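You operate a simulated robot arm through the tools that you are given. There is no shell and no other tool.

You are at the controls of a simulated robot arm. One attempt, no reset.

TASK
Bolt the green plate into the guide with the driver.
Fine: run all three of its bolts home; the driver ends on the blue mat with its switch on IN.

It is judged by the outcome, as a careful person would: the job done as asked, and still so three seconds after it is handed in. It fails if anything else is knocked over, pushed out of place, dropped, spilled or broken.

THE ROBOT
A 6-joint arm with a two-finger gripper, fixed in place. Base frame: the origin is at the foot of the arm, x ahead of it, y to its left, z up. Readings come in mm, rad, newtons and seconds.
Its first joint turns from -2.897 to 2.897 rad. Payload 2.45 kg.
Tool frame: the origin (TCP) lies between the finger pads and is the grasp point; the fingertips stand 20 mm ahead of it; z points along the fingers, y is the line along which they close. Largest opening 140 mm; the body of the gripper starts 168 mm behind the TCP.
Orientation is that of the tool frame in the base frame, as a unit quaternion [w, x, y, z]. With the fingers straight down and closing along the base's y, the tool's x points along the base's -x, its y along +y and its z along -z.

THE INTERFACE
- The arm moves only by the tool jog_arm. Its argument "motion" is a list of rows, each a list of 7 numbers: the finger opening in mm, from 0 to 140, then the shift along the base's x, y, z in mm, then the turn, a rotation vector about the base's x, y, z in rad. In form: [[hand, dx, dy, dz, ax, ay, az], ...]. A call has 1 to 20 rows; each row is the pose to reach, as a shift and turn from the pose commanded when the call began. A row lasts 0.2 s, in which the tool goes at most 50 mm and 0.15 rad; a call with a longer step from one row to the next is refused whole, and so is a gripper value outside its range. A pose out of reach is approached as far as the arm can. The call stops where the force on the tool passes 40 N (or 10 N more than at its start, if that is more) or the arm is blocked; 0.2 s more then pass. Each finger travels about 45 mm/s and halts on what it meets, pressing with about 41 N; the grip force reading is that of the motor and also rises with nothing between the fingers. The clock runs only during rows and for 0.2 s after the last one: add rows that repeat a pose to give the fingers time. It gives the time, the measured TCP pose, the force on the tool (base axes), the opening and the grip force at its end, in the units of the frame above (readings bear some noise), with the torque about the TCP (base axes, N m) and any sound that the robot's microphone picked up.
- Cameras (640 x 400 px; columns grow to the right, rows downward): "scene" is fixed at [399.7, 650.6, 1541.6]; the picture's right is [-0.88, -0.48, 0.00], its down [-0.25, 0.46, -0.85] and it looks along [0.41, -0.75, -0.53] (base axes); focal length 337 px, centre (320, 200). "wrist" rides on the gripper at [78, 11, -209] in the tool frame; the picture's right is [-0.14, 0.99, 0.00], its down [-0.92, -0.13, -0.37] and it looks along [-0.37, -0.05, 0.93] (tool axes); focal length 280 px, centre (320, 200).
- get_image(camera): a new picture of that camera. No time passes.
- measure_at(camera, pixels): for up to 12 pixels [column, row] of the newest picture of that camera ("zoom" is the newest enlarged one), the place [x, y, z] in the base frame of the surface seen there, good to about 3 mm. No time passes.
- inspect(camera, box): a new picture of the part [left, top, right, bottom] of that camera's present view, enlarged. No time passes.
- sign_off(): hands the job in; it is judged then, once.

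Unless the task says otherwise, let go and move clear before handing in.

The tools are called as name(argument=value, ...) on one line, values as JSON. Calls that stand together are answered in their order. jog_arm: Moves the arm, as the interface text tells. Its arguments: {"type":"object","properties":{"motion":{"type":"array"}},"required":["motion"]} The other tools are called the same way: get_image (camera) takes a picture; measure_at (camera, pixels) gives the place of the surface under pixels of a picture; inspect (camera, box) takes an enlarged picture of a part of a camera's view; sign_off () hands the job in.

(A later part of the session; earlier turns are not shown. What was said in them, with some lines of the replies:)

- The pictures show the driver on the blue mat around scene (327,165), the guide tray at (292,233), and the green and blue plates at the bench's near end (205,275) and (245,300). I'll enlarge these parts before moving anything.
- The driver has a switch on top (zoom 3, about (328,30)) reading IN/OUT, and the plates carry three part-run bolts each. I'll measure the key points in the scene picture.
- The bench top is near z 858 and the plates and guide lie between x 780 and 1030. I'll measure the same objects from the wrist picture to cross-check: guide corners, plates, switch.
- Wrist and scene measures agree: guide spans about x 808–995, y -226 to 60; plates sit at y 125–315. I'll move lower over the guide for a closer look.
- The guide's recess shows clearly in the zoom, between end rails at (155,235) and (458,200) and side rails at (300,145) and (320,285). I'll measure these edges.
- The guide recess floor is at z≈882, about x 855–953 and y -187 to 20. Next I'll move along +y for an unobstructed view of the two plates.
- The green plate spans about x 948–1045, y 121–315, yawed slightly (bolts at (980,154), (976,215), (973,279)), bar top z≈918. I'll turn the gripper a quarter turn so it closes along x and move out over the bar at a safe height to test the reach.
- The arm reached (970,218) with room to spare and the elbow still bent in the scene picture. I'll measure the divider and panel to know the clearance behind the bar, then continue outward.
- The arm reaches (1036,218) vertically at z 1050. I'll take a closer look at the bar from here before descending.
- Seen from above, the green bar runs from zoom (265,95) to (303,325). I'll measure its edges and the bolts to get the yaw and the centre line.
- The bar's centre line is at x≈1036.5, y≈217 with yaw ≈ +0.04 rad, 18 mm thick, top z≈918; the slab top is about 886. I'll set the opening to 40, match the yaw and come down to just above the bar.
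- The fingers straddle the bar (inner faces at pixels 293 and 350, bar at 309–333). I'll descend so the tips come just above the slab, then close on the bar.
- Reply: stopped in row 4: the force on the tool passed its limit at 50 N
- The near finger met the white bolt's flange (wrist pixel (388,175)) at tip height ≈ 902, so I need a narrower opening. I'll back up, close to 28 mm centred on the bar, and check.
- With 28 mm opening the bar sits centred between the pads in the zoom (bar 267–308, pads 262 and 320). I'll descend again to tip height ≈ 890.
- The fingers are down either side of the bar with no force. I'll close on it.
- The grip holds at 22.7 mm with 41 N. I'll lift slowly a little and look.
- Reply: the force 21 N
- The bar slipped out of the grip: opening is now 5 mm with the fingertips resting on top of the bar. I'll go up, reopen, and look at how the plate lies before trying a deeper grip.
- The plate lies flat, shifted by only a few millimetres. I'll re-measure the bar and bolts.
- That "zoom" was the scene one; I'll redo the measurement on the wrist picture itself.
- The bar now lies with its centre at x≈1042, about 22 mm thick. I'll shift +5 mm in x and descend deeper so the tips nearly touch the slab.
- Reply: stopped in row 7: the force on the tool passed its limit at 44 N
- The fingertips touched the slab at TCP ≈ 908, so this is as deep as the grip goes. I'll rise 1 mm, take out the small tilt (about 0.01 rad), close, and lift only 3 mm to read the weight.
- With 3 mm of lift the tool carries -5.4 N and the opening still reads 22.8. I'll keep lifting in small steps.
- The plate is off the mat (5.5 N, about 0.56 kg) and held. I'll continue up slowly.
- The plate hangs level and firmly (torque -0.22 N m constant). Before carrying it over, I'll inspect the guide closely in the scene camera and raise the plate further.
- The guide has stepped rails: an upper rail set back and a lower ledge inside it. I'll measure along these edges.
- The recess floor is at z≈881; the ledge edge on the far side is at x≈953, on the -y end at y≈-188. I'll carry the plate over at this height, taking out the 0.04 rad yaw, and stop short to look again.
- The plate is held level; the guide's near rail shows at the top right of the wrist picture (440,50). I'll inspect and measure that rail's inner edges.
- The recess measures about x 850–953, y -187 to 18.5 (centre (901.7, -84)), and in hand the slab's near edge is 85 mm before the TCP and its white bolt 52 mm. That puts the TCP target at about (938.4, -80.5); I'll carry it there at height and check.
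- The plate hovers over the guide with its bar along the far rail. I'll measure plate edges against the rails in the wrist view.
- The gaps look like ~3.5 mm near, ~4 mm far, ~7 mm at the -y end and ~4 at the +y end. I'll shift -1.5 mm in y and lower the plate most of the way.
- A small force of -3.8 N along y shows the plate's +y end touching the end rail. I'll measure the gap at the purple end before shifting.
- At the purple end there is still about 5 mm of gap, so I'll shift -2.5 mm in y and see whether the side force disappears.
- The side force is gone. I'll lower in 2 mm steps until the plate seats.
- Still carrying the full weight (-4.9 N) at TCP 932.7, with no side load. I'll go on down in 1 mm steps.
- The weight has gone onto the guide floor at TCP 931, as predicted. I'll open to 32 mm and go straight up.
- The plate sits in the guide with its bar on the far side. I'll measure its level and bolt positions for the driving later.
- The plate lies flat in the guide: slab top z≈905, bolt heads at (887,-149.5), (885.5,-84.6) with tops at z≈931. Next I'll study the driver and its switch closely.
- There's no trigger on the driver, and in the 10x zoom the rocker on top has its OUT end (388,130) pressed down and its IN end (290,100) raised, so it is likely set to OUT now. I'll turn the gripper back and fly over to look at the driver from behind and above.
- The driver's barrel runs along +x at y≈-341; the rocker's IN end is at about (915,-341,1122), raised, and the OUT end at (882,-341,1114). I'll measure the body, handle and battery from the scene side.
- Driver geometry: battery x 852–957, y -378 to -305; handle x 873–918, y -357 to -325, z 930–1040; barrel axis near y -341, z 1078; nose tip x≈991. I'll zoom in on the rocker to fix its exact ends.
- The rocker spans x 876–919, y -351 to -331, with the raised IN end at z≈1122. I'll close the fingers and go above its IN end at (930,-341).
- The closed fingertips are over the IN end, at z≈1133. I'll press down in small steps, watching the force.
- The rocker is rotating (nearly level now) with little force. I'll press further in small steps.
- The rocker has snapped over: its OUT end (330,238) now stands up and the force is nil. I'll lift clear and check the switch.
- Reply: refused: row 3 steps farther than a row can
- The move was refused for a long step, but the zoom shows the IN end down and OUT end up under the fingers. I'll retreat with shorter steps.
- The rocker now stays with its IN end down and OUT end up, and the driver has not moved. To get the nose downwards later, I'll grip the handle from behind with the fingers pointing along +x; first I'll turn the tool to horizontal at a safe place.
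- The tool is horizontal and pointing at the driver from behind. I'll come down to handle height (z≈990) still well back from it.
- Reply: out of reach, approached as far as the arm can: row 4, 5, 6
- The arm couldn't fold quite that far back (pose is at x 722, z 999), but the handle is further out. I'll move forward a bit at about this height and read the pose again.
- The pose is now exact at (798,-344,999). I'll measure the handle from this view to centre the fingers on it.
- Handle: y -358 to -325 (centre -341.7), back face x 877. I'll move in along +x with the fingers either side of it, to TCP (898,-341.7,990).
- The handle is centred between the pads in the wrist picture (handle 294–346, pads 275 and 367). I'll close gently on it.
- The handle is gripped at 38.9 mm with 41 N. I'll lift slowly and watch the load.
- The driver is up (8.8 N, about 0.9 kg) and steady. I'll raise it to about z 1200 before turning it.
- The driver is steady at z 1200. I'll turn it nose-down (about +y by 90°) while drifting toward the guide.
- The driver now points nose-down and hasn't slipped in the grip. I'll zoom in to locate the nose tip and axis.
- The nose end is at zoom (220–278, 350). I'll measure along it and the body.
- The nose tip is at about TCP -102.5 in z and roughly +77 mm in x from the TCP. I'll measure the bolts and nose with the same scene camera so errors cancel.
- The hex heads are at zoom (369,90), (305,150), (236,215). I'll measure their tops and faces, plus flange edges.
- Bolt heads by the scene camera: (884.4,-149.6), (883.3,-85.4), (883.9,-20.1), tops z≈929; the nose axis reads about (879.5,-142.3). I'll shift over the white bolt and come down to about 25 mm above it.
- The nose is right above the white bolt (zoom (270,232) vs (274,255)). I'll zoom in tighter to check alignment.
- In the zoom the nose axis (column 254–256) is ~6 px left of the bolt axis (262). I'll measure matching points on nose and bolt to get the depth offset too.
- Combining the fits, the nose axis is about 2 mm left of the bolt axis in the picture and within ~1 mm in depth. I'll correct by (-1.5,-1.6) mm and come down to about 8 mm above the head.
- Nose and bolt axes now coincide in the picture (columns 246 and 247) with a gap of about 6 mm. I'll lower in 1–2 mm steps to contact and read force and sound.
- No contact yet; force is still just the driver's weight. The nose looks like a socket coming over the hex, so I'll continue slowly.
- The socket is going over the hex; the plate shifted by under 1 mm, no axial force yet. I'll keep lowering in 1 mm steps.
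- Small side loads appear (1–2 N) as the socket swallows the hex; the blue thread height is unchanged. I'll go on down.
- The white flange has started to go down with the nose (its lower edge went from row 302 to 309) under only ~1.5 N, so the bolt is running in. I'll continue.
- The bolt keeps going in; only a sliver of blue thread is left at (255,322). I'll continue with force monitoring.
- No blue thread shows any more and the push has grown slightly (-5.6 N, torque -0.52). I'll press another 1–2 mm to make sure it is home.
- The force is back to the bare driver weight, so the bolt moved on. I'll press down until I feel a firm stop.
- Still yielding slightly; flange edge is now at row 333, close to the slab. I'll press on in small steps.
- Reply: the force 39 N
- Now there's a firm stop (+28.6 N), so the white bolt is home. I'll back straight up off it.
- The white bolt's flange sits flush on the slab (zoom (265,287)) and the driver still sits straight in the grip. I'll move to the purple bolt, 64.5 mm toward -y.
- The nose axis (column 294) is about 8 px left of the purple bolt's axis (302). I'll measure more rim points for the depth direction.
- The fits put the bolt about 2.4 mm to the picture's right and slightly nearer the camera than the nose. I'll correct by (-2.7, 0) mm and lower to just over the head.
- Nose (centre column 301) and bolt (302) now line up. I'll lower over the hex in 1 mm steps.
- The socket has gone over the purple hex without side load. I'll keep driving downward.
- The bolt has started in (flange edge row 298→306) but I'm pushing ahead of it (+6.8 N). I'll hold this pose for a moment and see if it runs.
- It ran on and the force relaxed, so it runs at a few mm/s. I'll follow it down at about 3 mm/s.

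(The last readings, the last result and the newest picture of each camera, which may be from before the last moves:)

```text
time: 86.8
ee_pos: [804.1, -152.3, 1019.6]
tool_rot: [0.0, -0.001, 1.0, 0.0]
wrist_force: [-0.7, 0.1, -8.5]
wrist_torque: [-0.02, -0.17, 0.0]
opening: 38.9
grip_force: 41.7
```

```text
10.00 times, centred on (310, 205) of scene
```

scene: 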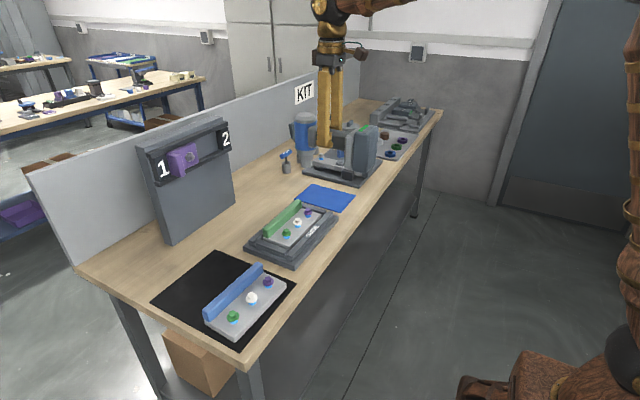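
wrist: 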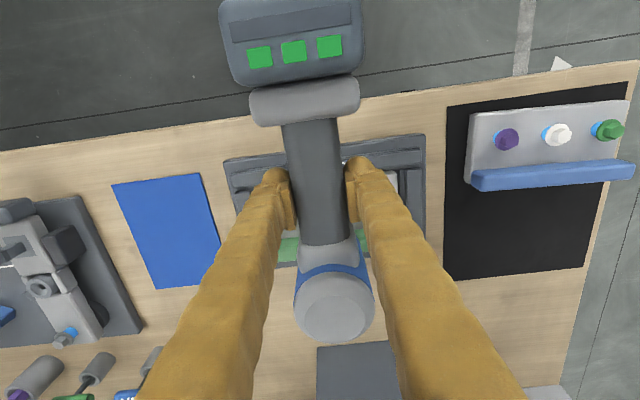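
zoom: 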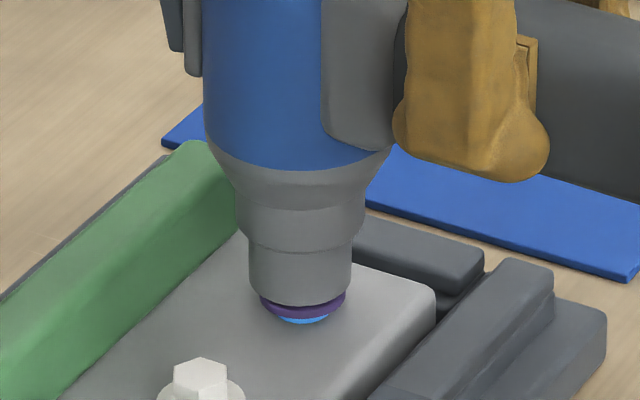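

The bolt follows with a little blue still showing at (305,320). I'll continue at the same pace to the stop.

jog_arm(motion=[[0, 0, 0, -0.6, 0, 0, 0], [0, 0, 0, -1.2, 0, 0, 0], [0, 0, 0, -1.8, 0, 0, 0], [0, 0, 0, -2.4, 0, 0, 0], [0, 0, 0, -3, 0, 0, 0], [0, 0, 0, -3.5, 0, 0, 0], [0, 0, 0, -3.5, 0, 0, 0], [0, 0, 0, -3.5, 0, 0, 0]])

inspect(camera="scene", box=[290, 185, 330, 225])

```text
time: 88.6
ee_pos: [803.3, -154.2, 1017.7]
tool_rot: [0.0, 0.0, 1.0, 0.0]
wrist_force: [0.0, -0.4, -8.1]
wrist_torque: [0.0, -0.16, -0.01]
opening: 39.1
grip_force: 40.9
```

```text
10.00 times, centred on (310, 205) of scene
```

zoom: 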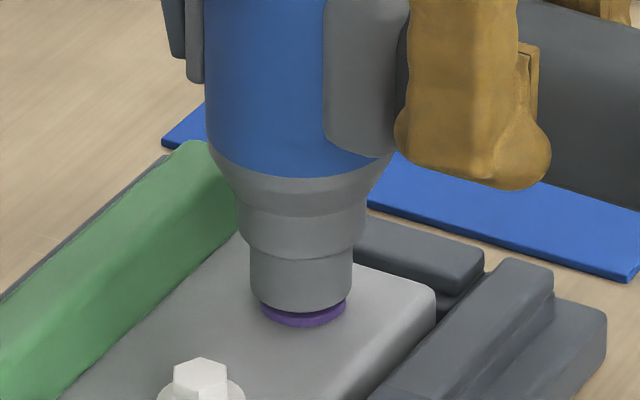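

The purple flange is nearly on the slab and there's no push yet. I'll press a little further to find the firm stop.

jog_arm(motion=[[0, 0, 0, -0.5, 0, 0, 0], [0, 0, 0, -1, 0, 0, 0], [0, 0, 0, -1.5, 0, 0, 0], [0, 0, 0, -2, 0, 0, 0], [0, 0, 0, -2, 0, 0, 0], [0, 0, 0, -2, 0, 0, 0]])

inspect(camera="scene", box=[290, 185, 330, 225])

```text
time: 90.0
ee_pos: [803.7, -153.2, 1013.7]
tool_rot: [0.0, 0.0, 1.0, -0.001]
wrist_force: [0.5, -0.7, -7.3]
wrist_torque: [-0.05, -0.33, -0.03]
opening: 39.1
grip_force: 40.9
```

```text
10.00 times, centred on (310, 205) of scene
```

zoom: 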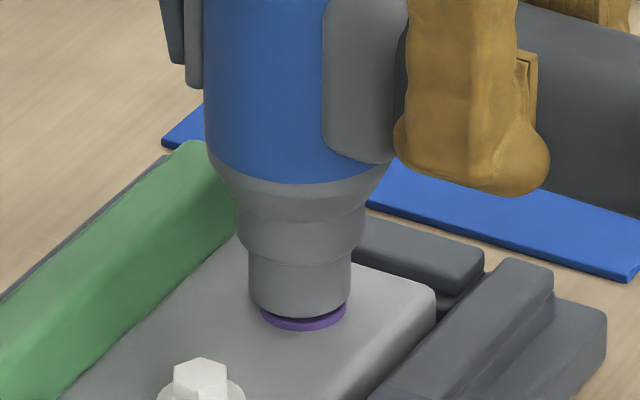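

jog_arm(motion=[[0, 0, 0, -0.5, 0, 0, 0], [0, 0, 0, -1, 0, 0, 0], [0, 0, 0, -1.5, 0, 0, 0], [0, 0, 0, -1.5, 0, 0, 0], [0, 0, 0, -1.5, 0, 0, 0]])

inspect(camera="scene", box=[290, 185, 330, 225])

```text
time: 91.2
ee_pos: [802.7, -153.0, 1014.1]
tool_rot: [0.0, 0.0, 1.0, 0.0]
wrist_force: [-21.3, -0.4, 28.8]
wrist_torque: [-0.02, -0.83, 0.12]
opening: 38.9
grip_force: 41.1
```

```text
10.00 times, centred on (310, 205) of scene
```

zoom: 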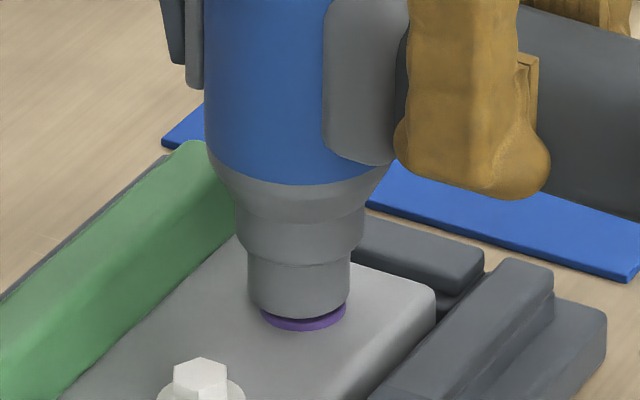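

That's the firm stop (+28.8 N): the purple bolt is home. I'll back up and move across to the green bolt (about +129.5 mm in y).

jog_arm(motion=[[0, 0, 0, 2, 0, 0, 0], [0, 0, 0, 5, 0, 0, 0], [0, 0, 0, 10, 0, 0, 0], [0, 0, 0, 18, 0, 0, 0], [0, 0, 0, 28, 0, 0, 0], [0, 0, 0, 38, 0, 0, 0], [0, 0, 0, 46, 0, 0, 0], [0, 0, 0, 50, 0, 0, 0], [0, 0.5, 10, 50, 0, 0, 0], [0, 1, 26, 50, 0, 0, 0], [0, 1.5, 44, 50, 0, 0, 0], [0, 2, 64, 50, 0, 0, 0], [0, 2, 84, 50, 0, 0, 0], [0, 2, 102, 50, 0, 0, 0], [0, 2, 117, 50, 0, 0, 0], [0, 2, 126, 50, 0, 0, 0], [0, 2, 129.5, 48, 0, 0, 0], [0, 2, 129.5, 42, 0, 0, 0], [0, 2, 129.5, 36, 0, 0, 0], [0, 2, 129.5, 35, 0, 0, 0]])

inspect(camera="scene", box=[265, 150, 355, 260])

inspect(camera="scene", box=[275, 205, 315, 245])

```text
time: 95.4
ee_pos: [805.2, -24.1, 1048.7]
tool_rot: [0.0, 0.0, 1.0, 0.0]
wrist_force: [-0.2, 0.4, -8.7]
wrist_torque: [-0.01, -0.18, 0.01]
opening: 39.4
grip_force: 40.8
```

```text
3.64 times, centred on (310, 205) of scene
```

zoom: 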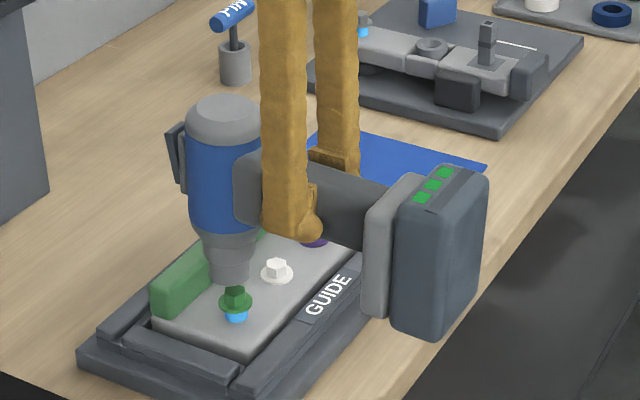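

```text
10.00 times, centred on (295, 225) of scene
```

zoom: 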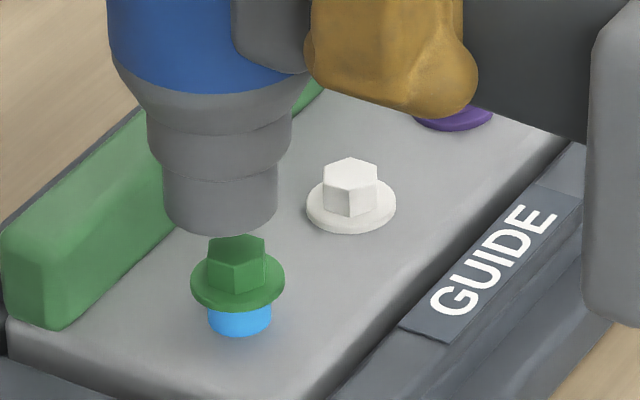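

The nose axis projects to about column 225 at the bolt's level, and the green bolt is at 237. I'll measure rim and flange points for the full correction.

measure_at(camera="zoom", pixels=[[220, 215], [220, 225], [205, 222], [237, 222], [190, 213], [252, 213], [173, 203], [268, 203], [220, 205], [205, 210], [237, 210], [220, 195]])

measure_at(camera="zoom", pixels=[[238, 304], [225, 303], [251, 303], [212, 299], [264, 299], [236, 245], [225, 247], [250, 247], [239, 325], [228, 322], [252, 322], [236, 285]])

```text
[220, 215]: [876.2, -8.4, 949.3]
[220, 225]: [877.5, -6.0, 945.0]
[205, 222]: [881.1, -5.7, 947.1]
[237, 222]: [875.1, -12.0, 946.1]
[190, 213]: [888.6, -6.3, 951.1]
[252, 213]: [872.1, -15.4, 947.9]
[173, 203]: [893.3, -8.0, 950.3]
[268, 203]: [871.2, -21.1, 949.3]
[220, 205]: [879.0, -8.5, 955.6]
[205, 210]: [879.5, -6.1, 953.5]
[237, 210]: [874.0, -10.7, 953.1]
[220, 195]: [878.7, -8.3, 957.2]
```

```text
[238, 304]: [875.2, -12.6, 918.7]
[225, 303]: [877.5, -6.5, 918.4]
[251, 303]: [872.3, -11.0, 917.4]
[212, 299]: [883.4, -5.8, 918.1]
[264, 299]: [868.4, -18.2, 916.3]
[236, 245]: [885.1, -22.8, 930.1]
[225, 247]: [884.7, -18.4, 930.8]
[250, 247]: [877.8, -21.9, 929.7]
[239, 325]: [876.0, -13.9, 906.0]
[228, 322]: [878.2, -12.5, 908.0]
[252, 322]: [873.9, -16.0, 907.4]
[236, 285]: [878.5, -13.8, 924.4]
```

Bolt minus nose comes to about (-4.4,+1.0) mm, and the nose axis in the picture leans slightly: the hard stops have tipped the driver a little in the grip. I'll check its lean on a larger view.

inspect(camera="scene", box=[255, 165, 345, 240])

get_image(camera="wrist")

measure_at(camera="zoom", pixels=[[160, 90], [180, 90], [200, 90], [160, 150], [180, 150], [200, 150], [180, 190], [200, 190], [200, 240], [210, 240], [205, 270], [470, 200]])

```text
5.33 times, centred on (300, 202) of scene
```

zoom: 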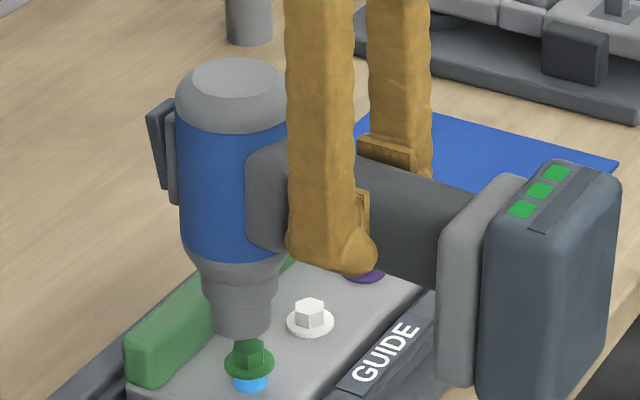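

```text
taken
```

wrist: 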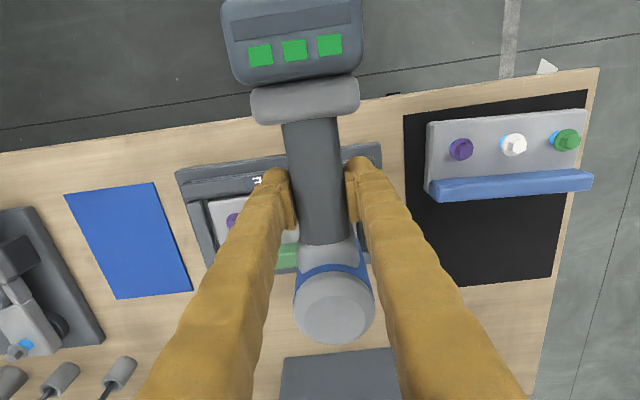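

```text
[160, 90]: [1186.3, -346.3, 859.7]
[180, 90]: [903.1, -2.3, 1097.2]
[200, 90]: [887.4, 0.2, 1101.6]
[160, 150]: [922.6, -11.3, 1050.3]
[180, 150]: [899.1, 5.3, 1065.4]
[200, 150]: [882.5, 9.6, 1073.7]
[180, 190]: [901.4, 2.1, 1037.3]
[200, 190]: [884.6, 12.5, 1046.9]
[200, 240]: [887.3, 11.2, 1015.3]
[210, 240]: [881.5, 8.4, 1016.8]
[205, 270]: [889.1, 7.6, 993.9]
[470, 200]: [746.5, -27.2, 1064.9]
```

The wrist picture's LED row shift (57→55) agrees with the driver having tipped about 0.03 rad, nose toward +x. I'll take that out with a 0.03 rad turn plus a small shift, holding height.

jog_arm(motion=[[0, -0.6, 0.4, 1.2, 0, 0.015, 0], [0, -1.2, 0.8, 2.3, 0, 0.03, 0], [0, -1.2, 0.8, 0, 0, 0.03, 0], [0, -1.2, 0.8, 0, 0, 0.03, 0]])

inspect(camera="scene", box=[275, 205, 315, 245])

measure_at(camera="zoom", pixels=[[230, 225], [215, 222], [245, 222], [200, 215], [262, 215], [183, 205], [278, 205], [238, 304], [225, 303], [251, 303], [212, 299], [264, 299]])

```text
time: 96.4
ee_pos: [805.3, -22.0, 1048.2]
tool_rot: [-0.015, 0.0, 1.0, 0.0]
wrist_force: [0.2, -0.3, -8.9]
wrist_torque: [0.01, -0.17, 0.0]
opening: 39.0
grip_force: 41.0
```

```text
10.00 times, centred on (295, 225) of scene
```

zoom: 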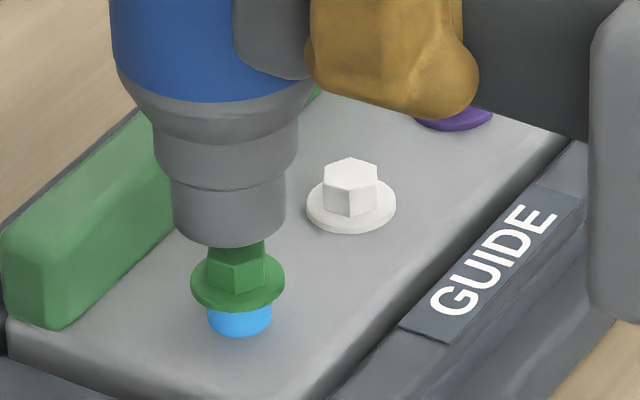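

```text
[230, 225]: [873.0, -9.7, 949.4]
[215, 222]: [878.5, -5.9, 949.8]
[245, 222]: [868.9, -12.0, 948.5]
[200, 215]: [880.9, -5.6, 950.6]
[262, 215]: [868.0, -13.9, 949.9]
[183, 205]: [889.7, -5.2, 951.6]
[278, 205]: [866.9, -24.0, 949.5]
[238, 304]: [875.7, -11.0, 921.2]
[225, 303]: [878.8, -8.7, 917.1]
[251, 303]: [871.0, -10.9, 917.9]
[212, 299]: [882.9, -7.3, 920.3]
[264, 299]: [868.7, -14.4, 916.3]
```

The nose axis now projects to column 232 against the bolt's 237.5, still about 1.5 mm left and 2 mm behind. I'll correct by (-2.2,+0.8) and come down to just over the head.

jog_arm(motion=[[0, -1.1, 0.4, -1, 0, 0, 0], [0, -2.2, 0.8, -3, 0, 0, 0], [0, -2.2, 0.8, -5, 0, 0, 0], [0, -2.2, 0.8, -7, 0, 0, 0], [0, -2.2, 0.8, -7, 0, 0, 0]])

inspect(camera="scene", box=[275, 205, 315, 245])

```text
time: 97.6
ee_pos: [802.4, -21.7, 1042.8]
tool_rot: [-0.015, 0.0, 1.0, 0.0]
wrist_force: [0.8, -0.1, -9.1]
wrist_torque: [0.0, -0.14, 0.01]
opening: 39.2
grip_force: 41.6
```

```text
10.00 times, centred on (295, 225) of scene
```

zoom: 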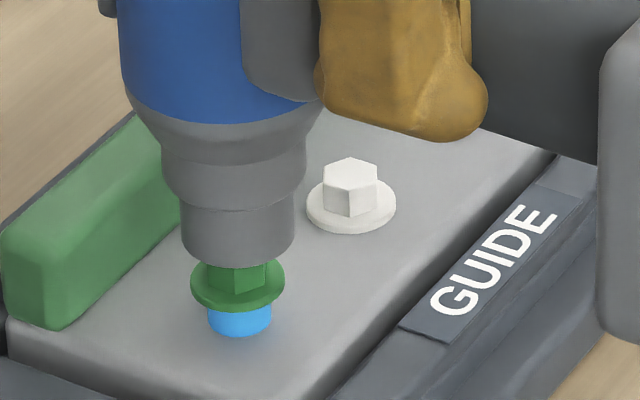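

Now the nose projects within about 1 mm of the bolt axis (240 vs 237.5). I'll nudge (+0.6,+0.3) and lower over the hex.

jog_arm(motion=[[0, 0.6, 0.3, -1, 0, 0, 0], [0, 0.6, 0.3, -2.5, 0, 0, 0], [0, 0.6, 0.3, -4, 0, 0, 0], [0, 0.6, 0.3, -5, 0, 0, 0], [0, 0.6, 0.3, -6, 0, 0, 0], [0, 0.6, 0.3, -7, 0, 0, 0], [0, 0.6, 0.3, -8, 0, 0, 0]])

inspect(camera="scene", box=[275, 205, 315, 245])

```text
time: 99.2
ee_pos: [802.5, -21.2, 1033.1]
tool_rot: [-0.015, 0.001, 1.0, 0.0]
wrist_force: [-0.2, -0.4, -8.3]
wrist_torque: [0.0, -0.15, -0.01]
opening: 39.1
grip_force: 40.9
```

```text
10.00 times, centred on (295, 225) of scene
```

zoom: 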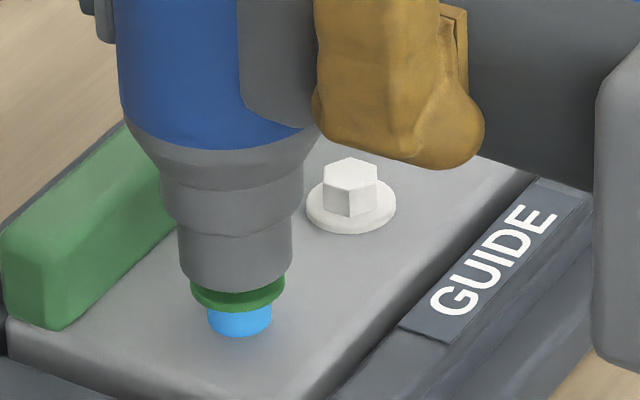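

The socket is over the green hex with no side load. I'll drive on down at about 3 mm/s.

jog_arm(motion=[[0, 0, 0, -0.7, 0, 0, 0], [0, 0, 0, -1.4, 0, 0, 0], [0, 0, 0, -2.1, 0, 0, 0], [0, 0, 0, -2.8, 0, 0, 0], [0, 0, 0, -3.5, 0, 0, 0], [0, 0, 0, -4.1, 0, 0, 0], [0, 0, 0, -4.7, 0, 0, 0], [0, 0, 0, -5.3, 0, 0, 0], [0, 0, 0, -5.9, 0, 0, 0], [0, 0, 0, -6.5, 0, 0, 0], [0, 0, 0, -6.5, 0, 0, 0]])

inspect(camera="scene", box=[275, 205, 315, 245])

```text
time: 101.6
ee_pos: [802.4, -21.1, 1025.7]
tool_rot: [-0.016, 0.0, 1.0, 0.0]
wrist_force: [-0.1, -0.3, -8.4]
wrist_torque: [0.01, -0.21, 0.0]
opening: 39.2
grip_force: 41.0
```

```text
10.00 times, centred on (295, 225) of scene
```

zoom: 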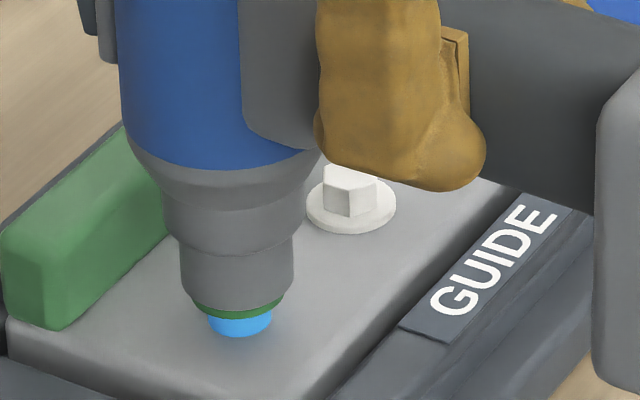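

The green flange is moving down (edge row 311→319) with no excess load. I'll carry on.

jog_arm(motion=[[0, 0, 0, -0.6, 0, 0, 0], [0, 0, 0, -1.2, 0, 0, 0], [0, 0, 0, -1.8, 0, 0, 0], [0, 0, 0, -2.4, 0, 0, 0], [0, 0, 0, -3, 0, 0, 0], [0, 0, 0, -3.6, 0, 0, 0], [0, 0, 0, -4.2, 0, 0, 0], [0, 0, 0, -4.8, 0, 0, 0], [0, 0, 0, -4.8, 0, 0, 0]])

inspect(camera="scene", box=[275, 205, 315, 245])

```text
time: 103.6
ee_pos: [801.9, -22.1, 1020.8]
tool_rot: [-0.016, 0.0, 1.0, 0.0]
wrist_force: [0.7, 0.6, -7.3]
wrist_torque: [-0.03, -0.17, -0.02]
opening: 38.9
grip_force: 40.7
```

```text
10.00 times, centred on (295, 225) of scene
```

zoom: 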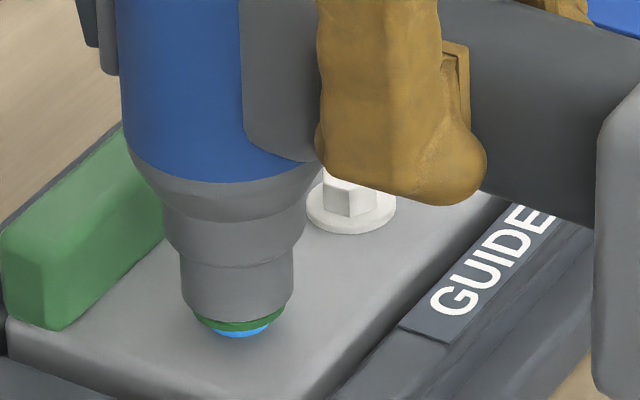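

Only a sliver of blue is left at (242,334). I'll continue at the same pace toward the stop.

jog_arm(motion=[[0, 0, 0, -0.6, 0, 0, 0], [0, 0, 0, -1.2, 0, 0, 0], [0, 0, 0, -1.8, 0, 0, 0], [0, 0, 0, -2.4, 0, 0, 0], [0, 0, 0, -3, 0, 0, 0], [0, 0, 0, -3.5, 0, 0, 0], [0, 0, 0, -4, 0, 0, 0], [0, 0, 0, -4, 0, 0, 0]])

inspect(camera="scene", box=[275, 205, 315, 245])

```text
time: 105.4
ee_pos: [802.1, -22.3, 1016.9]
tool_rot: [-0.015, 0.0, 1.0, 0.0]
wrist_force: [0.7, -0.2, -8.0]
wrist_torque: [-0.06, -0.33, -0.06]
opening: 39.0
grip_force: 40.8
```

```text
10.00 times, centred on (295, 225) of scene
```

zoom: 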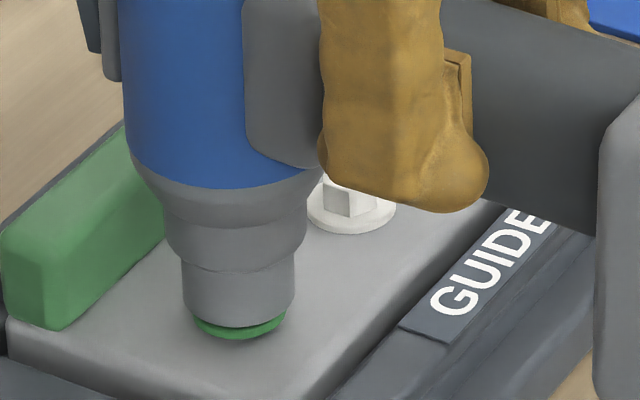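

The green flange is almost on the slab. I'll press in half-millimetre steps until the firm stop.

jog_arm(motion=[[0, 0, 0, -0.5, 0, 0, 0], [0, 0, 0, -1, 0, 0, 0], [0, 0, 0, -1.5, 0, 0, 0], [0, 0, 0, -1.5, 0, 0, 0], [0, 0, 0, -1.5, 0, 0, 0]])

inspect(camera="scene", box=[275, 205, 315, 245])

```text
time: 106.6
ee_pos: [802.7, -21.6, 1014.5]
tool_rot: [-0.016, 0.0, 1.0, 0.0]
wrist_force: [0.6, 1.1, -8.0]
wrist_torque: [-0.02, -0.13, 0.03]
opening: 38.9
grip_force: 41.1
```

```text
10.00 times, centred on (295, 225) of scene
```

zoom: 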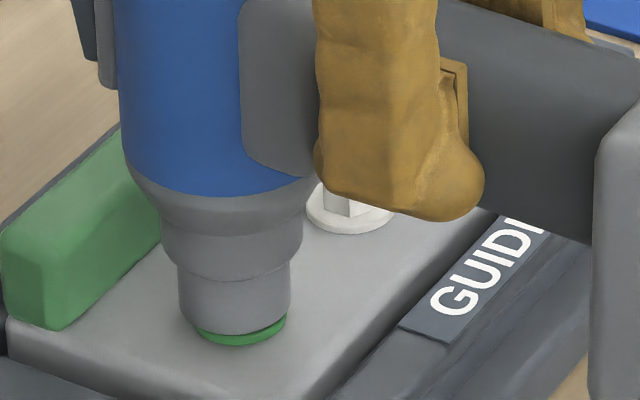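

jog_arm(motion=[[0, 0, 0, -0.5, 0, 0, 0], [0, 0, 0, -1, 0, 0, 0], [0, 0, 0, -1.4, 0, 0, 0], [0, 0, 0, -1.4, 0, 0, 0]])

inspect(camera="scene", box=[275, 205, 315, 245])

```text
time: 107.6
ee_pos: [803.0, -21.1, 1015.4]
tool_rot: [-0.015, 0.0, 1.0, 0.0]
wrist_force: [-3.2, 1.6, -0.6]
wrist_torque: [0.03, -0.42, 0.12]
opening: 38.8
grip_force: 41.1
```

```text
10.00 times, centred on (295, 225) of scene
```

zoom: 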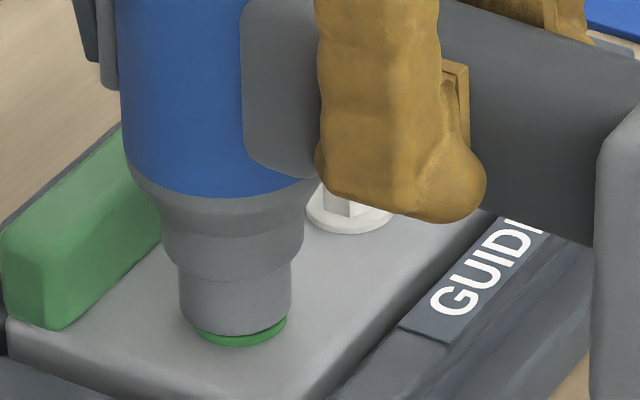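

The stop is beginning (about 8 N of push). One more millimetre to make sure it's fully home.

jog_arm(motion=[[0, 0, 0, -0.5, 0, 0, 0], [0, 0, 0, -1, 0, 0, 0], [0, 0, 0, -1, 0, 0, 0], [0, 0, 0, -1, 0, 0, 0]])

```text
time: 108.6
ee_pos: [802.9, -20.7, 1015.0]
tool_rot: [-0.014, 0.0, 1.0, 0.0]
wrist_force: [-8.7, -1.5, 15.0]
wrist_torque: [-0.18, -0.93, -0.09]
opening: 38.9
grip_force: 40.8
```

A firm stop (about 24 N of push) and no further travel: the green bolt is home. I'll back straight up and check all three bolts.

jog_arm(motion=[[0, 0, 0, 0, 0, 0, 0], [0, 0, 0, 2, 0, 0, 0], [0, 0, 0, 5, 0, 0, 0], [0, 0, 0, 10, 0, 0, 0], [0, 0, 0, 18, 0, 0, 0], [0, 0, 0, 30, 0, 0, 0], [0, 0, 0, 44, 0, 0, 0], [0, 0, 0, 60, 0, 0, 0], [0, 0, 0, 78, 0, 0, 0], [0, 0, 0, 96, 0, 0, 0], [0, 0, 0, 114, 0, 0, 0], [0, 0, 0, 132, 0, 0, 0], [0, 0, 0, 150, 0, 0, 0], [0, 0, 0, 166, 0, 0, 0], [0, 0, 0, 178, 0, 0, 0], [0, 0, 0, 184, 0, 0, 0], [0, 0, 0, 185, 0, 0, 0]])

inspect(camera="scene", box=[260, 190, 340, 260])

get_image(camera="wrist")

get_image(camera="scene")

```text
time: 112.2
ee_pos: [802.9, -21.1, 1199.0]
tool_rot: [-0.015, 0.001, 1.0, 0.001]
wrist_force: [1.2, 0.3, -8.1]
wrist_torque: [0.0, -0.17, 0.01]
opening: 38.7
grip_force: 40.8
```

```text
5.71 times, centred on (300, 225) of scene
```

zoom: 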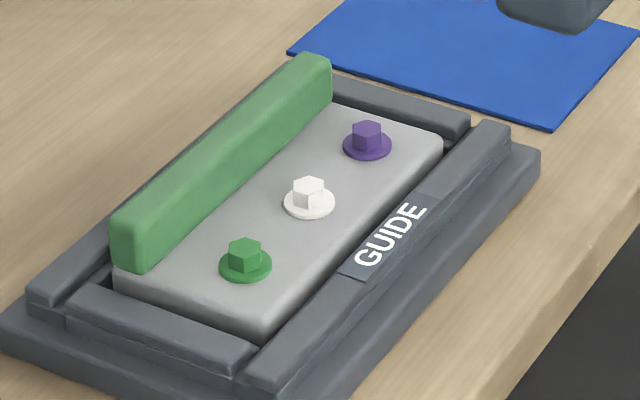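

```text
taken
```

wrist: 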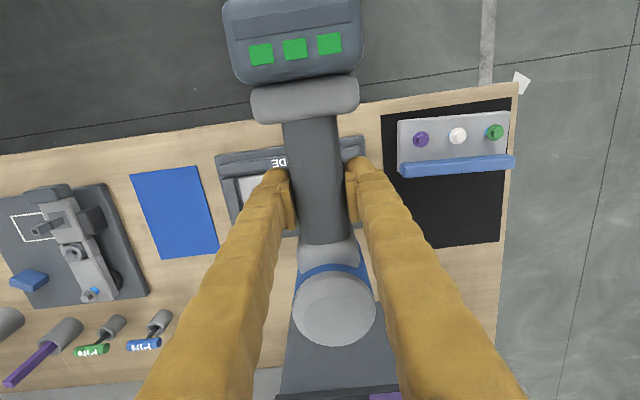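

```text
taken
```

scene: 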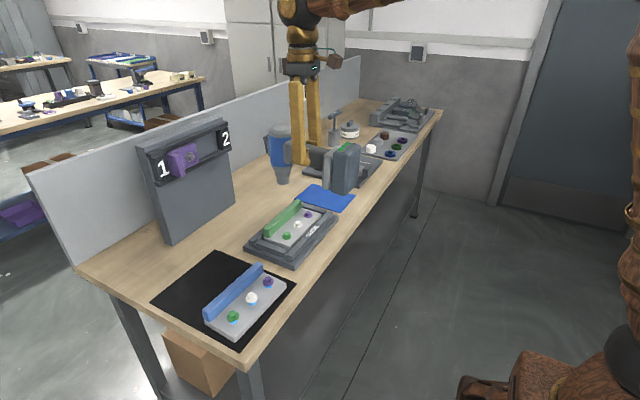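

All three flanges now sit on the slab (zoom (367,145), (309,203), (245,264)), with no blue showing. I'll check their heights closely.

inspect(camera="scene", box=[280, 200, 330, 245])

measure_at(camera="zoom", pixels=[[392, 100], [392, 112], [310, 180], [310, 196], [222, 265], [222, 282], [370, 140], [290, 215], [260, 290], [400, 140], [330, 200], [190, 270]])

```text
8.89 times, centred on (305, 222) of scene
```

zoom: 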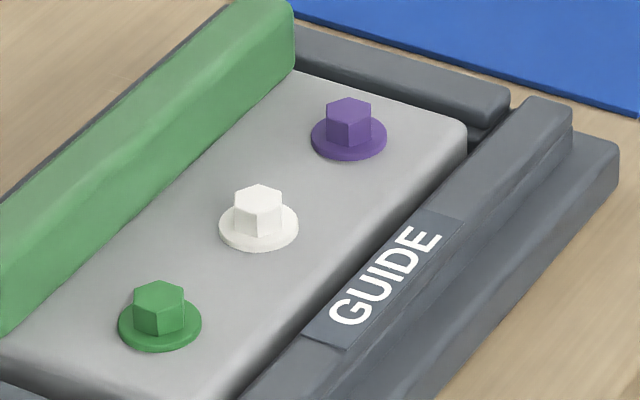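

```text
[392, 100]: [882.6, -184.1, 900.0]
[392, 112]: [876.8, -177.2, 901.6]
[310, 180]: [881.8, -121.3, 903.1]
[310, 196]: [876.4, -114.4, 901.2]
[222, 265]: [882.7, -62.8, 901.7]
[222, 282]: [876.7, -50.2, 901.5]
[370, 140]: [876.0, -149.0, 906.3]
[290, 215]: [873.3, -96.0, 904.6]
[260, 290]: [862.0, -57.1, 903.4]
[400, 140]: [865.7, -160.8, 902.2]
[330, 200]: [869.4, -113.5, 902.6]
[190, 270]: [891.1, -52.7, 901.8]
```

measure_at(camera="zoom", pixels=[[349, 104], [258, 192], [158, 290], [330, 145], [240, 236], [140, 335], [365, 150], [280, 236], [185, 332], [349, 150], [258, 240], [160, 340]])

```text
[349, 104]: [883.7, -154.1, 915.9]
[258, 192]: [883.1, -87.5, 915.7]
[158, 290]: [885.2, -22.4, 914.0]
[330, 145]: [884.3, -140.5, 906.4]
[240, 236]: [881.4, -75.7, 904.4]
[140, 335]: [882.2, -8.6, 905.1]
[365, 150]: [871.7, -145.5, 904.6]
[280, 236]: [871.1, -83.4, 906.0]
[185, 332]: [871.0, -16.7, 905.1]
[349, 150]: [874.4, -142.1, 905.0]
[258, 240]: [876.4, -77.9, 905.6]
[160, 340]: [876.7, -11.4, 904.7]
```

All three bolts are home (hex tops 914–916, flanges ~905 on the slab). Now I'll take the driver back toward the blue mat, turning it upright on the way at z 1200.

jog_arm(motion=[[0, 2, -6, 0, 0, -0.04, 0], [0, 6, -18, 0, 0, -0.1, 0], [0, 11, -34, 0, 0, -0.18, 0], [0, 16, -51, 0, 0, -0.27, 0], [0, 21, -69, 0, 0, -0.36, 0], [0, 26, -87, 0, 0, -0.45, 0], [0, 31, -105, 0, 0, -0.54, 0], [0, 36, -123, 0, 0, -0.63, 0], [0, 41, -141, 0, 0, -0.72, 0], [0, 46, -159, 0, 0, -0.81, 0], [0, 51, -177, 0, 0, -0.9, 0], [0, 56, -195, 0, 0, -0.99, 0], [0, 61, -213, 0, 0, -1.08, 0], [0, 66, -231, 0, 0, -1.17, 0], [0, 71, -249, 0, 0, -1.26, 0], [0, 76, -267, 0, 0, -1.35, 0], [0, 81, -285, 0, 0, -1.43, 0], [0, 86, -303, 0, 0, -1.5, 0], [0, 91, -316, 0, 0, -1.55, 0], [0, 94, -321.5, 0, 0, -1.5708, 0]])

get_image(camera="scene")

inspect(camera="scene", box=[280, 55, 380, 165])

get_image(camera="wrist")

```text
time: 116.4
ee_pos: [897.8, -343.1, 1198.7]
tool_rot: [0.697, -0.001, 0.717, 0.0]
wrist_force: [0.2, -0.6, -7.2]
wrist_torque: [-0.03, 0.15, -0.01]
opening: 39.2
grip_force: 41.6
```

```text
taken
```

scene: 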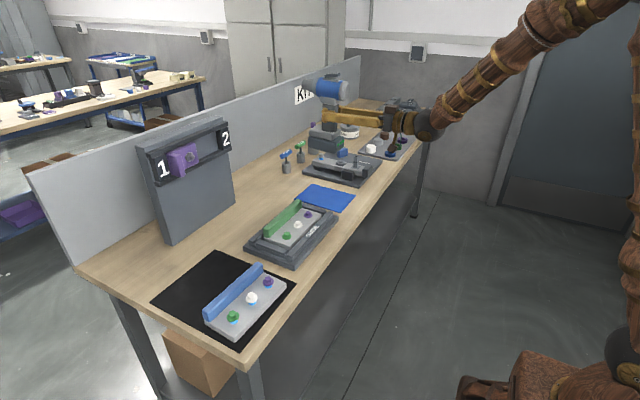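

```text
3.64 times, centred on (330, 110) of scene
```

zoom: 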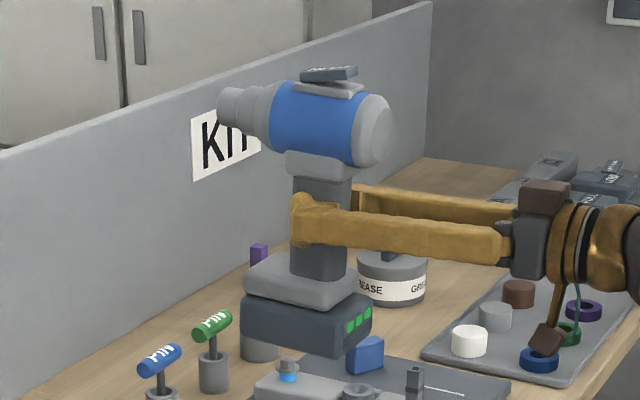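

```text
taken
```

wrist: 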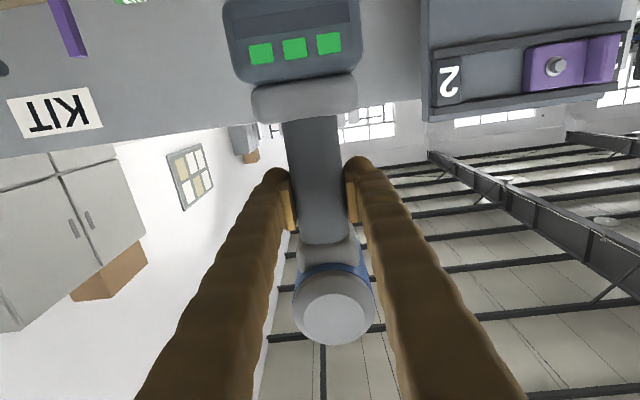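

The driver is upright again. I'll check how level it is by measuring the battery's lower edges and the foot.

inspect(camera="scene", box=[305, 115, 355, 160])

measure_at(camera="zoom", pixels=[[110, 175], [160, 195], [220, 215], [270, 235], [330, 258], [110, 110], [180, 130], [250, 160], [320, 185], [110, 150], [200, 180], [300, 215]])

inspect(camera="scene", box=[300, 65, 360, 115])

```text
8.89 times, centred on (330, 138) of scene
```

zoom: 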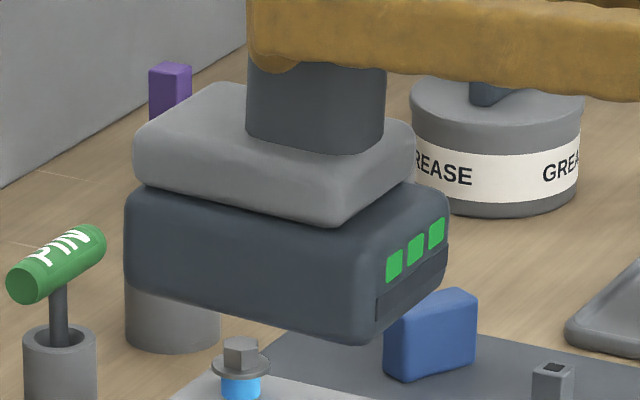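

```text
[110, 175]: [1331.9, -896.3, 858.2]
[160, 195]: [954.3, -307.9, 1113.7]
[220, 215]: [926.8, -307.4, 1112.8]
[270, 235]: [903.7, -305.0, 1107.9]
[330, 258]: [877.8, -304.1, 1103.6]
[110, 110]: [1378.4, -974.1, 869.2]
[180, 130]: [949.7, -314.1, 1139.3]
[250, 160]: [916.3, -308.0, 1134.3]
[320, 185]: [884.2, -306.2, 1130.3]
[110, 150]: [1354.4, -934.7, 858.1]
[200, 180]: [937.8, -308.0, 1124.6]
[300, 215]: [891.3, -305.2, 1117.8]
```

```text
8.00 times, centred on (330, 90) of scene
```

zoom: 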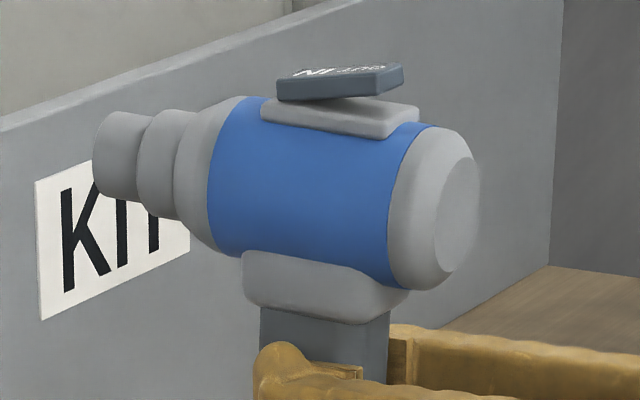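

The rocker still has its IN end down. I'll measure along the battery's bottom edge (zoom 1) for lean — re-zooming on it first.

inspect(camera="scene", box=[305, 115, 355, 160])

measure_at(camera="zoom", pixels=[[140, 284], [170, 292], [200, 300], [230, 308], [260, 316], [290, 324], [320, 332], [350, 339], [140, 200], [200, 218], [260, 235], [320, 252]])

```text
8.89 times, centred on (330, 138) of scene
```

zoom: 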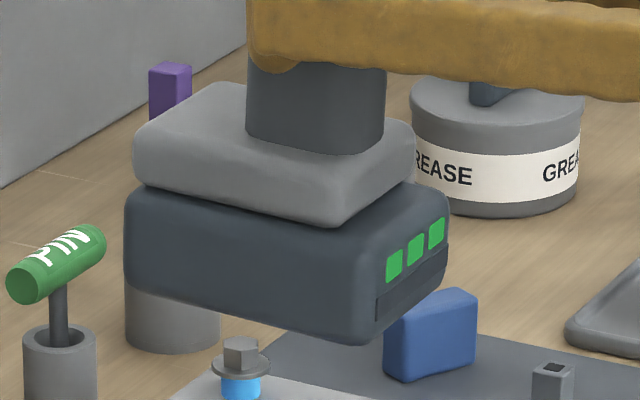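

```text
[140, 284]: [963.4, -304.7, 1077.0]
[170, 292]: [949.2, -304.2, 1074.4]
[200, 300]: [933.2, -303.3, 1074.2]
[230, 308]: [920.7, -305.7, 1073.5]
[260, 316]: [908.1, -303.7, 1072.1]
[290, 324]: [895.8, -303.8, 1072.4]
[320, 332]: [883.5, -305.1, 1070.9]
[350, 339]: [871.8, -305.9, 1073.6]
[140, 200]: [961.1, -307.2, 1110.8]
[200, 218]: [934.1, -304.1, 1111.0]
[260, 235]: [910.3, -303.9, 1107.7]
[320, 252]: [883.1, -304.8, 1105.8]
```

The battery's front edge is about 0.04 rad high, so I'll turn the tool +0.035 rad about y to level it, then lower toward the mat, stopping ~15 mm above.

jog_arm(motion=[[0, 0, 0, -4, 0, 0.015, 0], [0, 1, 0, -12, 0, 0.035, 0], [0, 2, 0, -26, 0, 0.035, 0], [0, 3, 0, -44, 0, 0.035, 0], [0, 4, 0, -62, 0, 0.035, 0], [0, 4, 0, -80, 0, 0.035, 0], [0, 4, 0, -98, 0, 0.035, 0], [0, 4, 0, -116, 0, 0.035, 0], [0, 4, 0, -134, 0, 0.035, 0], [0, 4, 0, -152, 0, 0.035, 0], [0, 4, 0, -168, 0, 0.035, 0], [0, 4, 0, -180, 0, 0.035, 0], [0, 4, 0, -188, 0, 0.035, 0], [0, 4, 0, -192, 0, 0.035, 0], [0, 4, 0, -192, 0, 0.035, 0]])

inspect(camera="scene", box=[290, 125, 370, 215])

inspect(camera="scene", box=[300, 165, 360, 215])

```text
time: 119.6
ee_pos: [901.8, -344.7, 1007.8]
tool_rot: [0.684, 0.001, 0.73, -0.001]
wrist_force: [-0.3, -0.4, -9.0]
wrist_torque: [0.0, 0.13, 0.0]
opening: 39.1
grip_force: 40.8
```

```text
4.44 times, centred on (330, 170) of scene
```

zoom: 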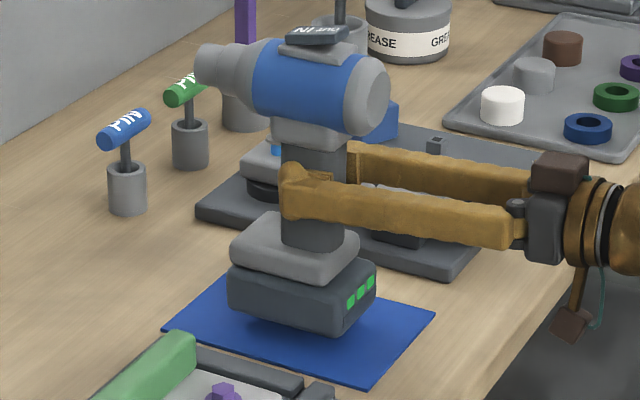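

```text
8.00 times, centred on (330, 190) of scene
```

zoom: 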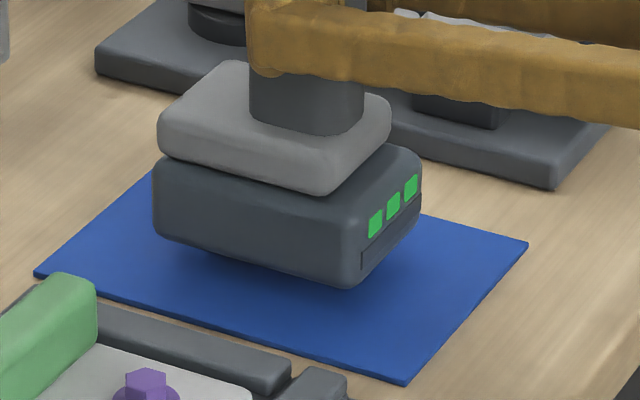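

The battery's lower edge slope (0.267 against 0.283 for level) says it's level within about 0.02 rad. I'll lower the last stretch slowly until the mat takes the weight.

jog_arm(motion=[[0, 0, 0, -3, 0, 0, 0], [0, 0, 0, -6, 0, 0, 0], [0, 0, 0, -9, 0, 0, 0], [0, 0, 0, -11, 0, 0, 0], [0, 0, 0, -12, 0, 0, 0], [0, 0, 0, -12, 0, 0, 0]])

```text
time: 121.0
ee_pos: [900.6, -341.8, 996.0]
tool_rot: [0.683, 0.0, 0.73, 0.0]
wrist_force: [-0.5, 0.8, -9.2]
wrist_torque: [-0.01, 0.11, 0.0]
opening: 39.2
grip_force: 41.4
```

jog_arm(motion=[[0, 0, 0, -1, 0, 0, 0], [0, 0, 0, -2, 0, 0, 0], [0, 0, 0, -3, 0, 0, 0], [0, 0, 0, -3, 0, 0, 0]])

inspect(camera="scene", box=[300, 165, 360, 215])

```text
time: 122.0
ee_pos: [900.7, -342.5, 993.2]
tool_rot: [0.683, 0.001, 0.73, -0.001]
wrist_force: [-4.2, 5.4, 2.1]
wrist_torque: [0.26, 0.12, 0.09]
opening: 38.9
grip_force: 41.2
```

```text
8.00 times, centred on (330, 190) of scene
```

zoom: 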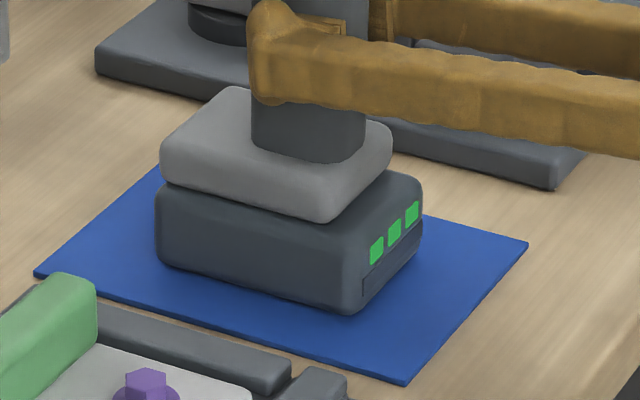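

The mat has taken the weight (+2 N net). I'll open the fingers slowly to release it.

jog_arm(motion=[[38, 0, 0, 0, 0, 0, 0], [40, 0, 0, 0, 0, 0, 0], [42, 0, 0, 0, 0, 0, 0], [46, 0, 0, 0, 0, 0, 0], [52, 0, 0, 0, 0, 0, 0], [60, 0, 0, 0, 0, 0, 0], [72, 0, 0, 0, 0, 0, 0], [72, 0, 0, 0, 0, 0, 0]])

get_image(camera="wrist")

inspect(camera="scene", box=[290, 125, 370, 215])

```text
time: 123.8
ee_pos: [899.9, -344.2, 992.9]
tool_rot: [0.683, 0.0, 0.73, 0.0]
wrist_force: [-0.9, -0.1, -0.1]
wrist_torque: [0.0, 0.01, 0.01]
opening: 71.8
grip_force: 0.0
```

```text
taken
```

wrist: 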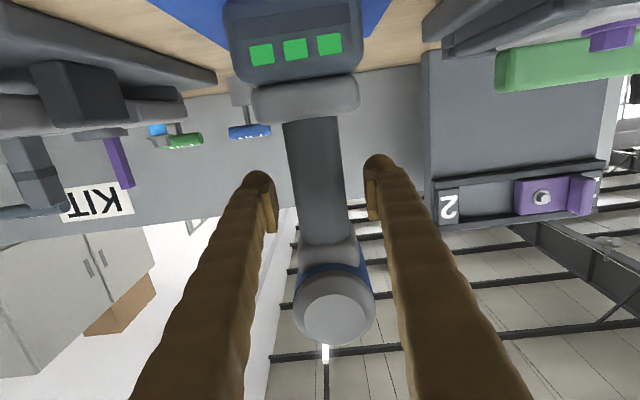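

```text
4.44 times, centred on (330, 170) of scene
```

zoom: 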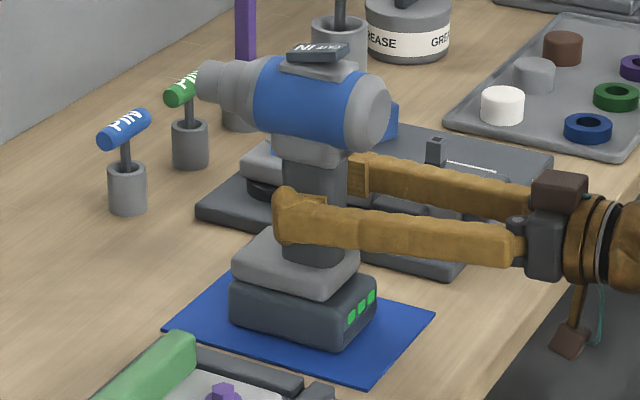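

The driver stands free and upright on the mat. I'll withdraw straight back along -x, then up.

jog_arm(motion=[[72, -12, 0, 0.5, 0, 0, 0], [72, -30, 0, 1.5, 0, 0, 0], [72, -50, 0, 3, 0, 0, 0], [72, -70, 0, 4, 0, 0, 0], [72, -90, 0, 6, 0, 0, 0], [72, -110, 0, 20, 0, 0, 0], [72, -115, 0, 50, 0, 0, 0], [72, -120, 0, 90, 0, 0, 0], [72, -125, 0, 135, 0, 0, 0], [72, -130, 0, 180, 0, 0, 0], [72, -135, 0, 225, 0, 0, 0]])

get_image(camera="scene")

inspect(camera="scene", box=[300, 125, 360, 165])

inspect(camera="scene", box=[290, 125, 370, 215])

inspect(camera="scene", box=[240, 185, 345, 275])

```text
time: 126.2
ee_pos: [764.7, -345.1, 1216.8]
tool_rot: [0.683, 0.0, 0.73, 0.0]
wrist_force: [0.9, 1.3, -0.4]
wrist_torque: [0.0, -0.01, -0.01]
opening: 71.9
grip_force: 0.0
```

```text
taken
```

scene: 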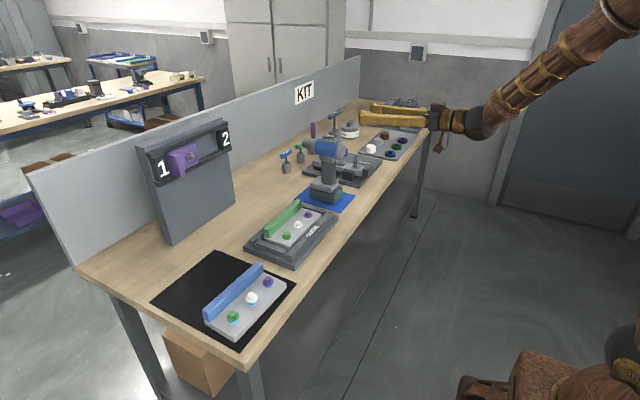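

```text
10.00 times, centred on (330, 145) of scene
```

zoom: 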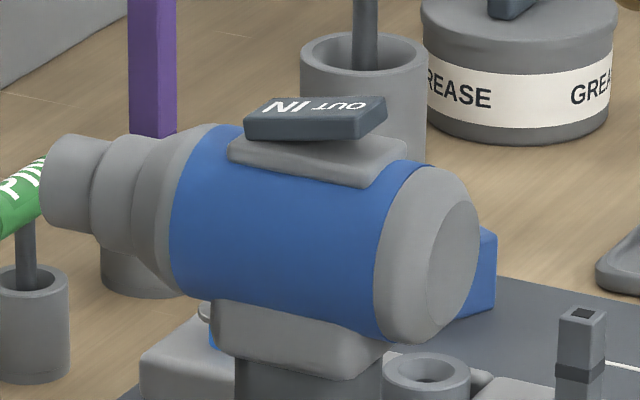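

```text
4.44 times, centred on (330, 170) of scene
```

zoom: 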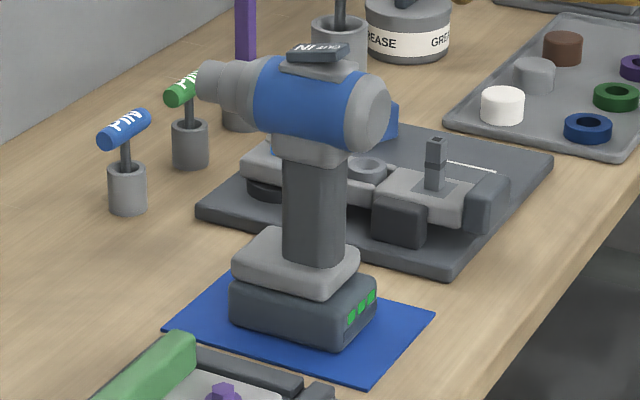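

```text
4.44 times, centred on (292, 230) of scene
```

zoom: 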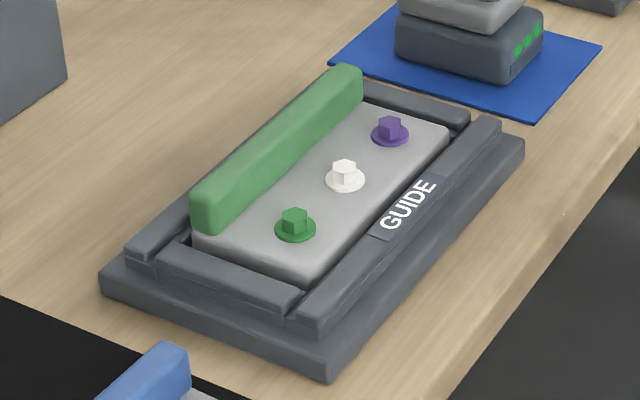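

The final pictures show everything in place:
- **Bolts:** all three are flush on the green plate in the guide.
- **Driver:** it stands upright and free on the blue mat, and its rocker has the IN end down.
- **Rest of the bench:** nothing else appears to have moved, and the gripper is empty and clear.

I'm handing the job in.

sign_off()

```text
The job is handed in.
```

The green plate is in the guide with all three bolts run home. The driver is standing upright on the blue mat with its switch on IN, and the job is handed in.

- **Bolts:** each one was driven until it hit a firm stop. Afterwards all three heads measured within about 2 mm of the same height, and no thread showed.
- **Switch:** the driver started with its OUT end pressed down, so I flipped it to IN before driving. The bolts ran in, which confirms it was set the right way.
- **Slip:** on my first lift the bar slid out of the gripper a short way up. The plate stayed on its mat and only shifted about 5 mm.
- **Contact:** on the first descent a finger touched the white bolt's flange with about 50 N. It looked unchanged afterwards and drove home normally.

Nothing else on the bench looked moved in the final pictures.
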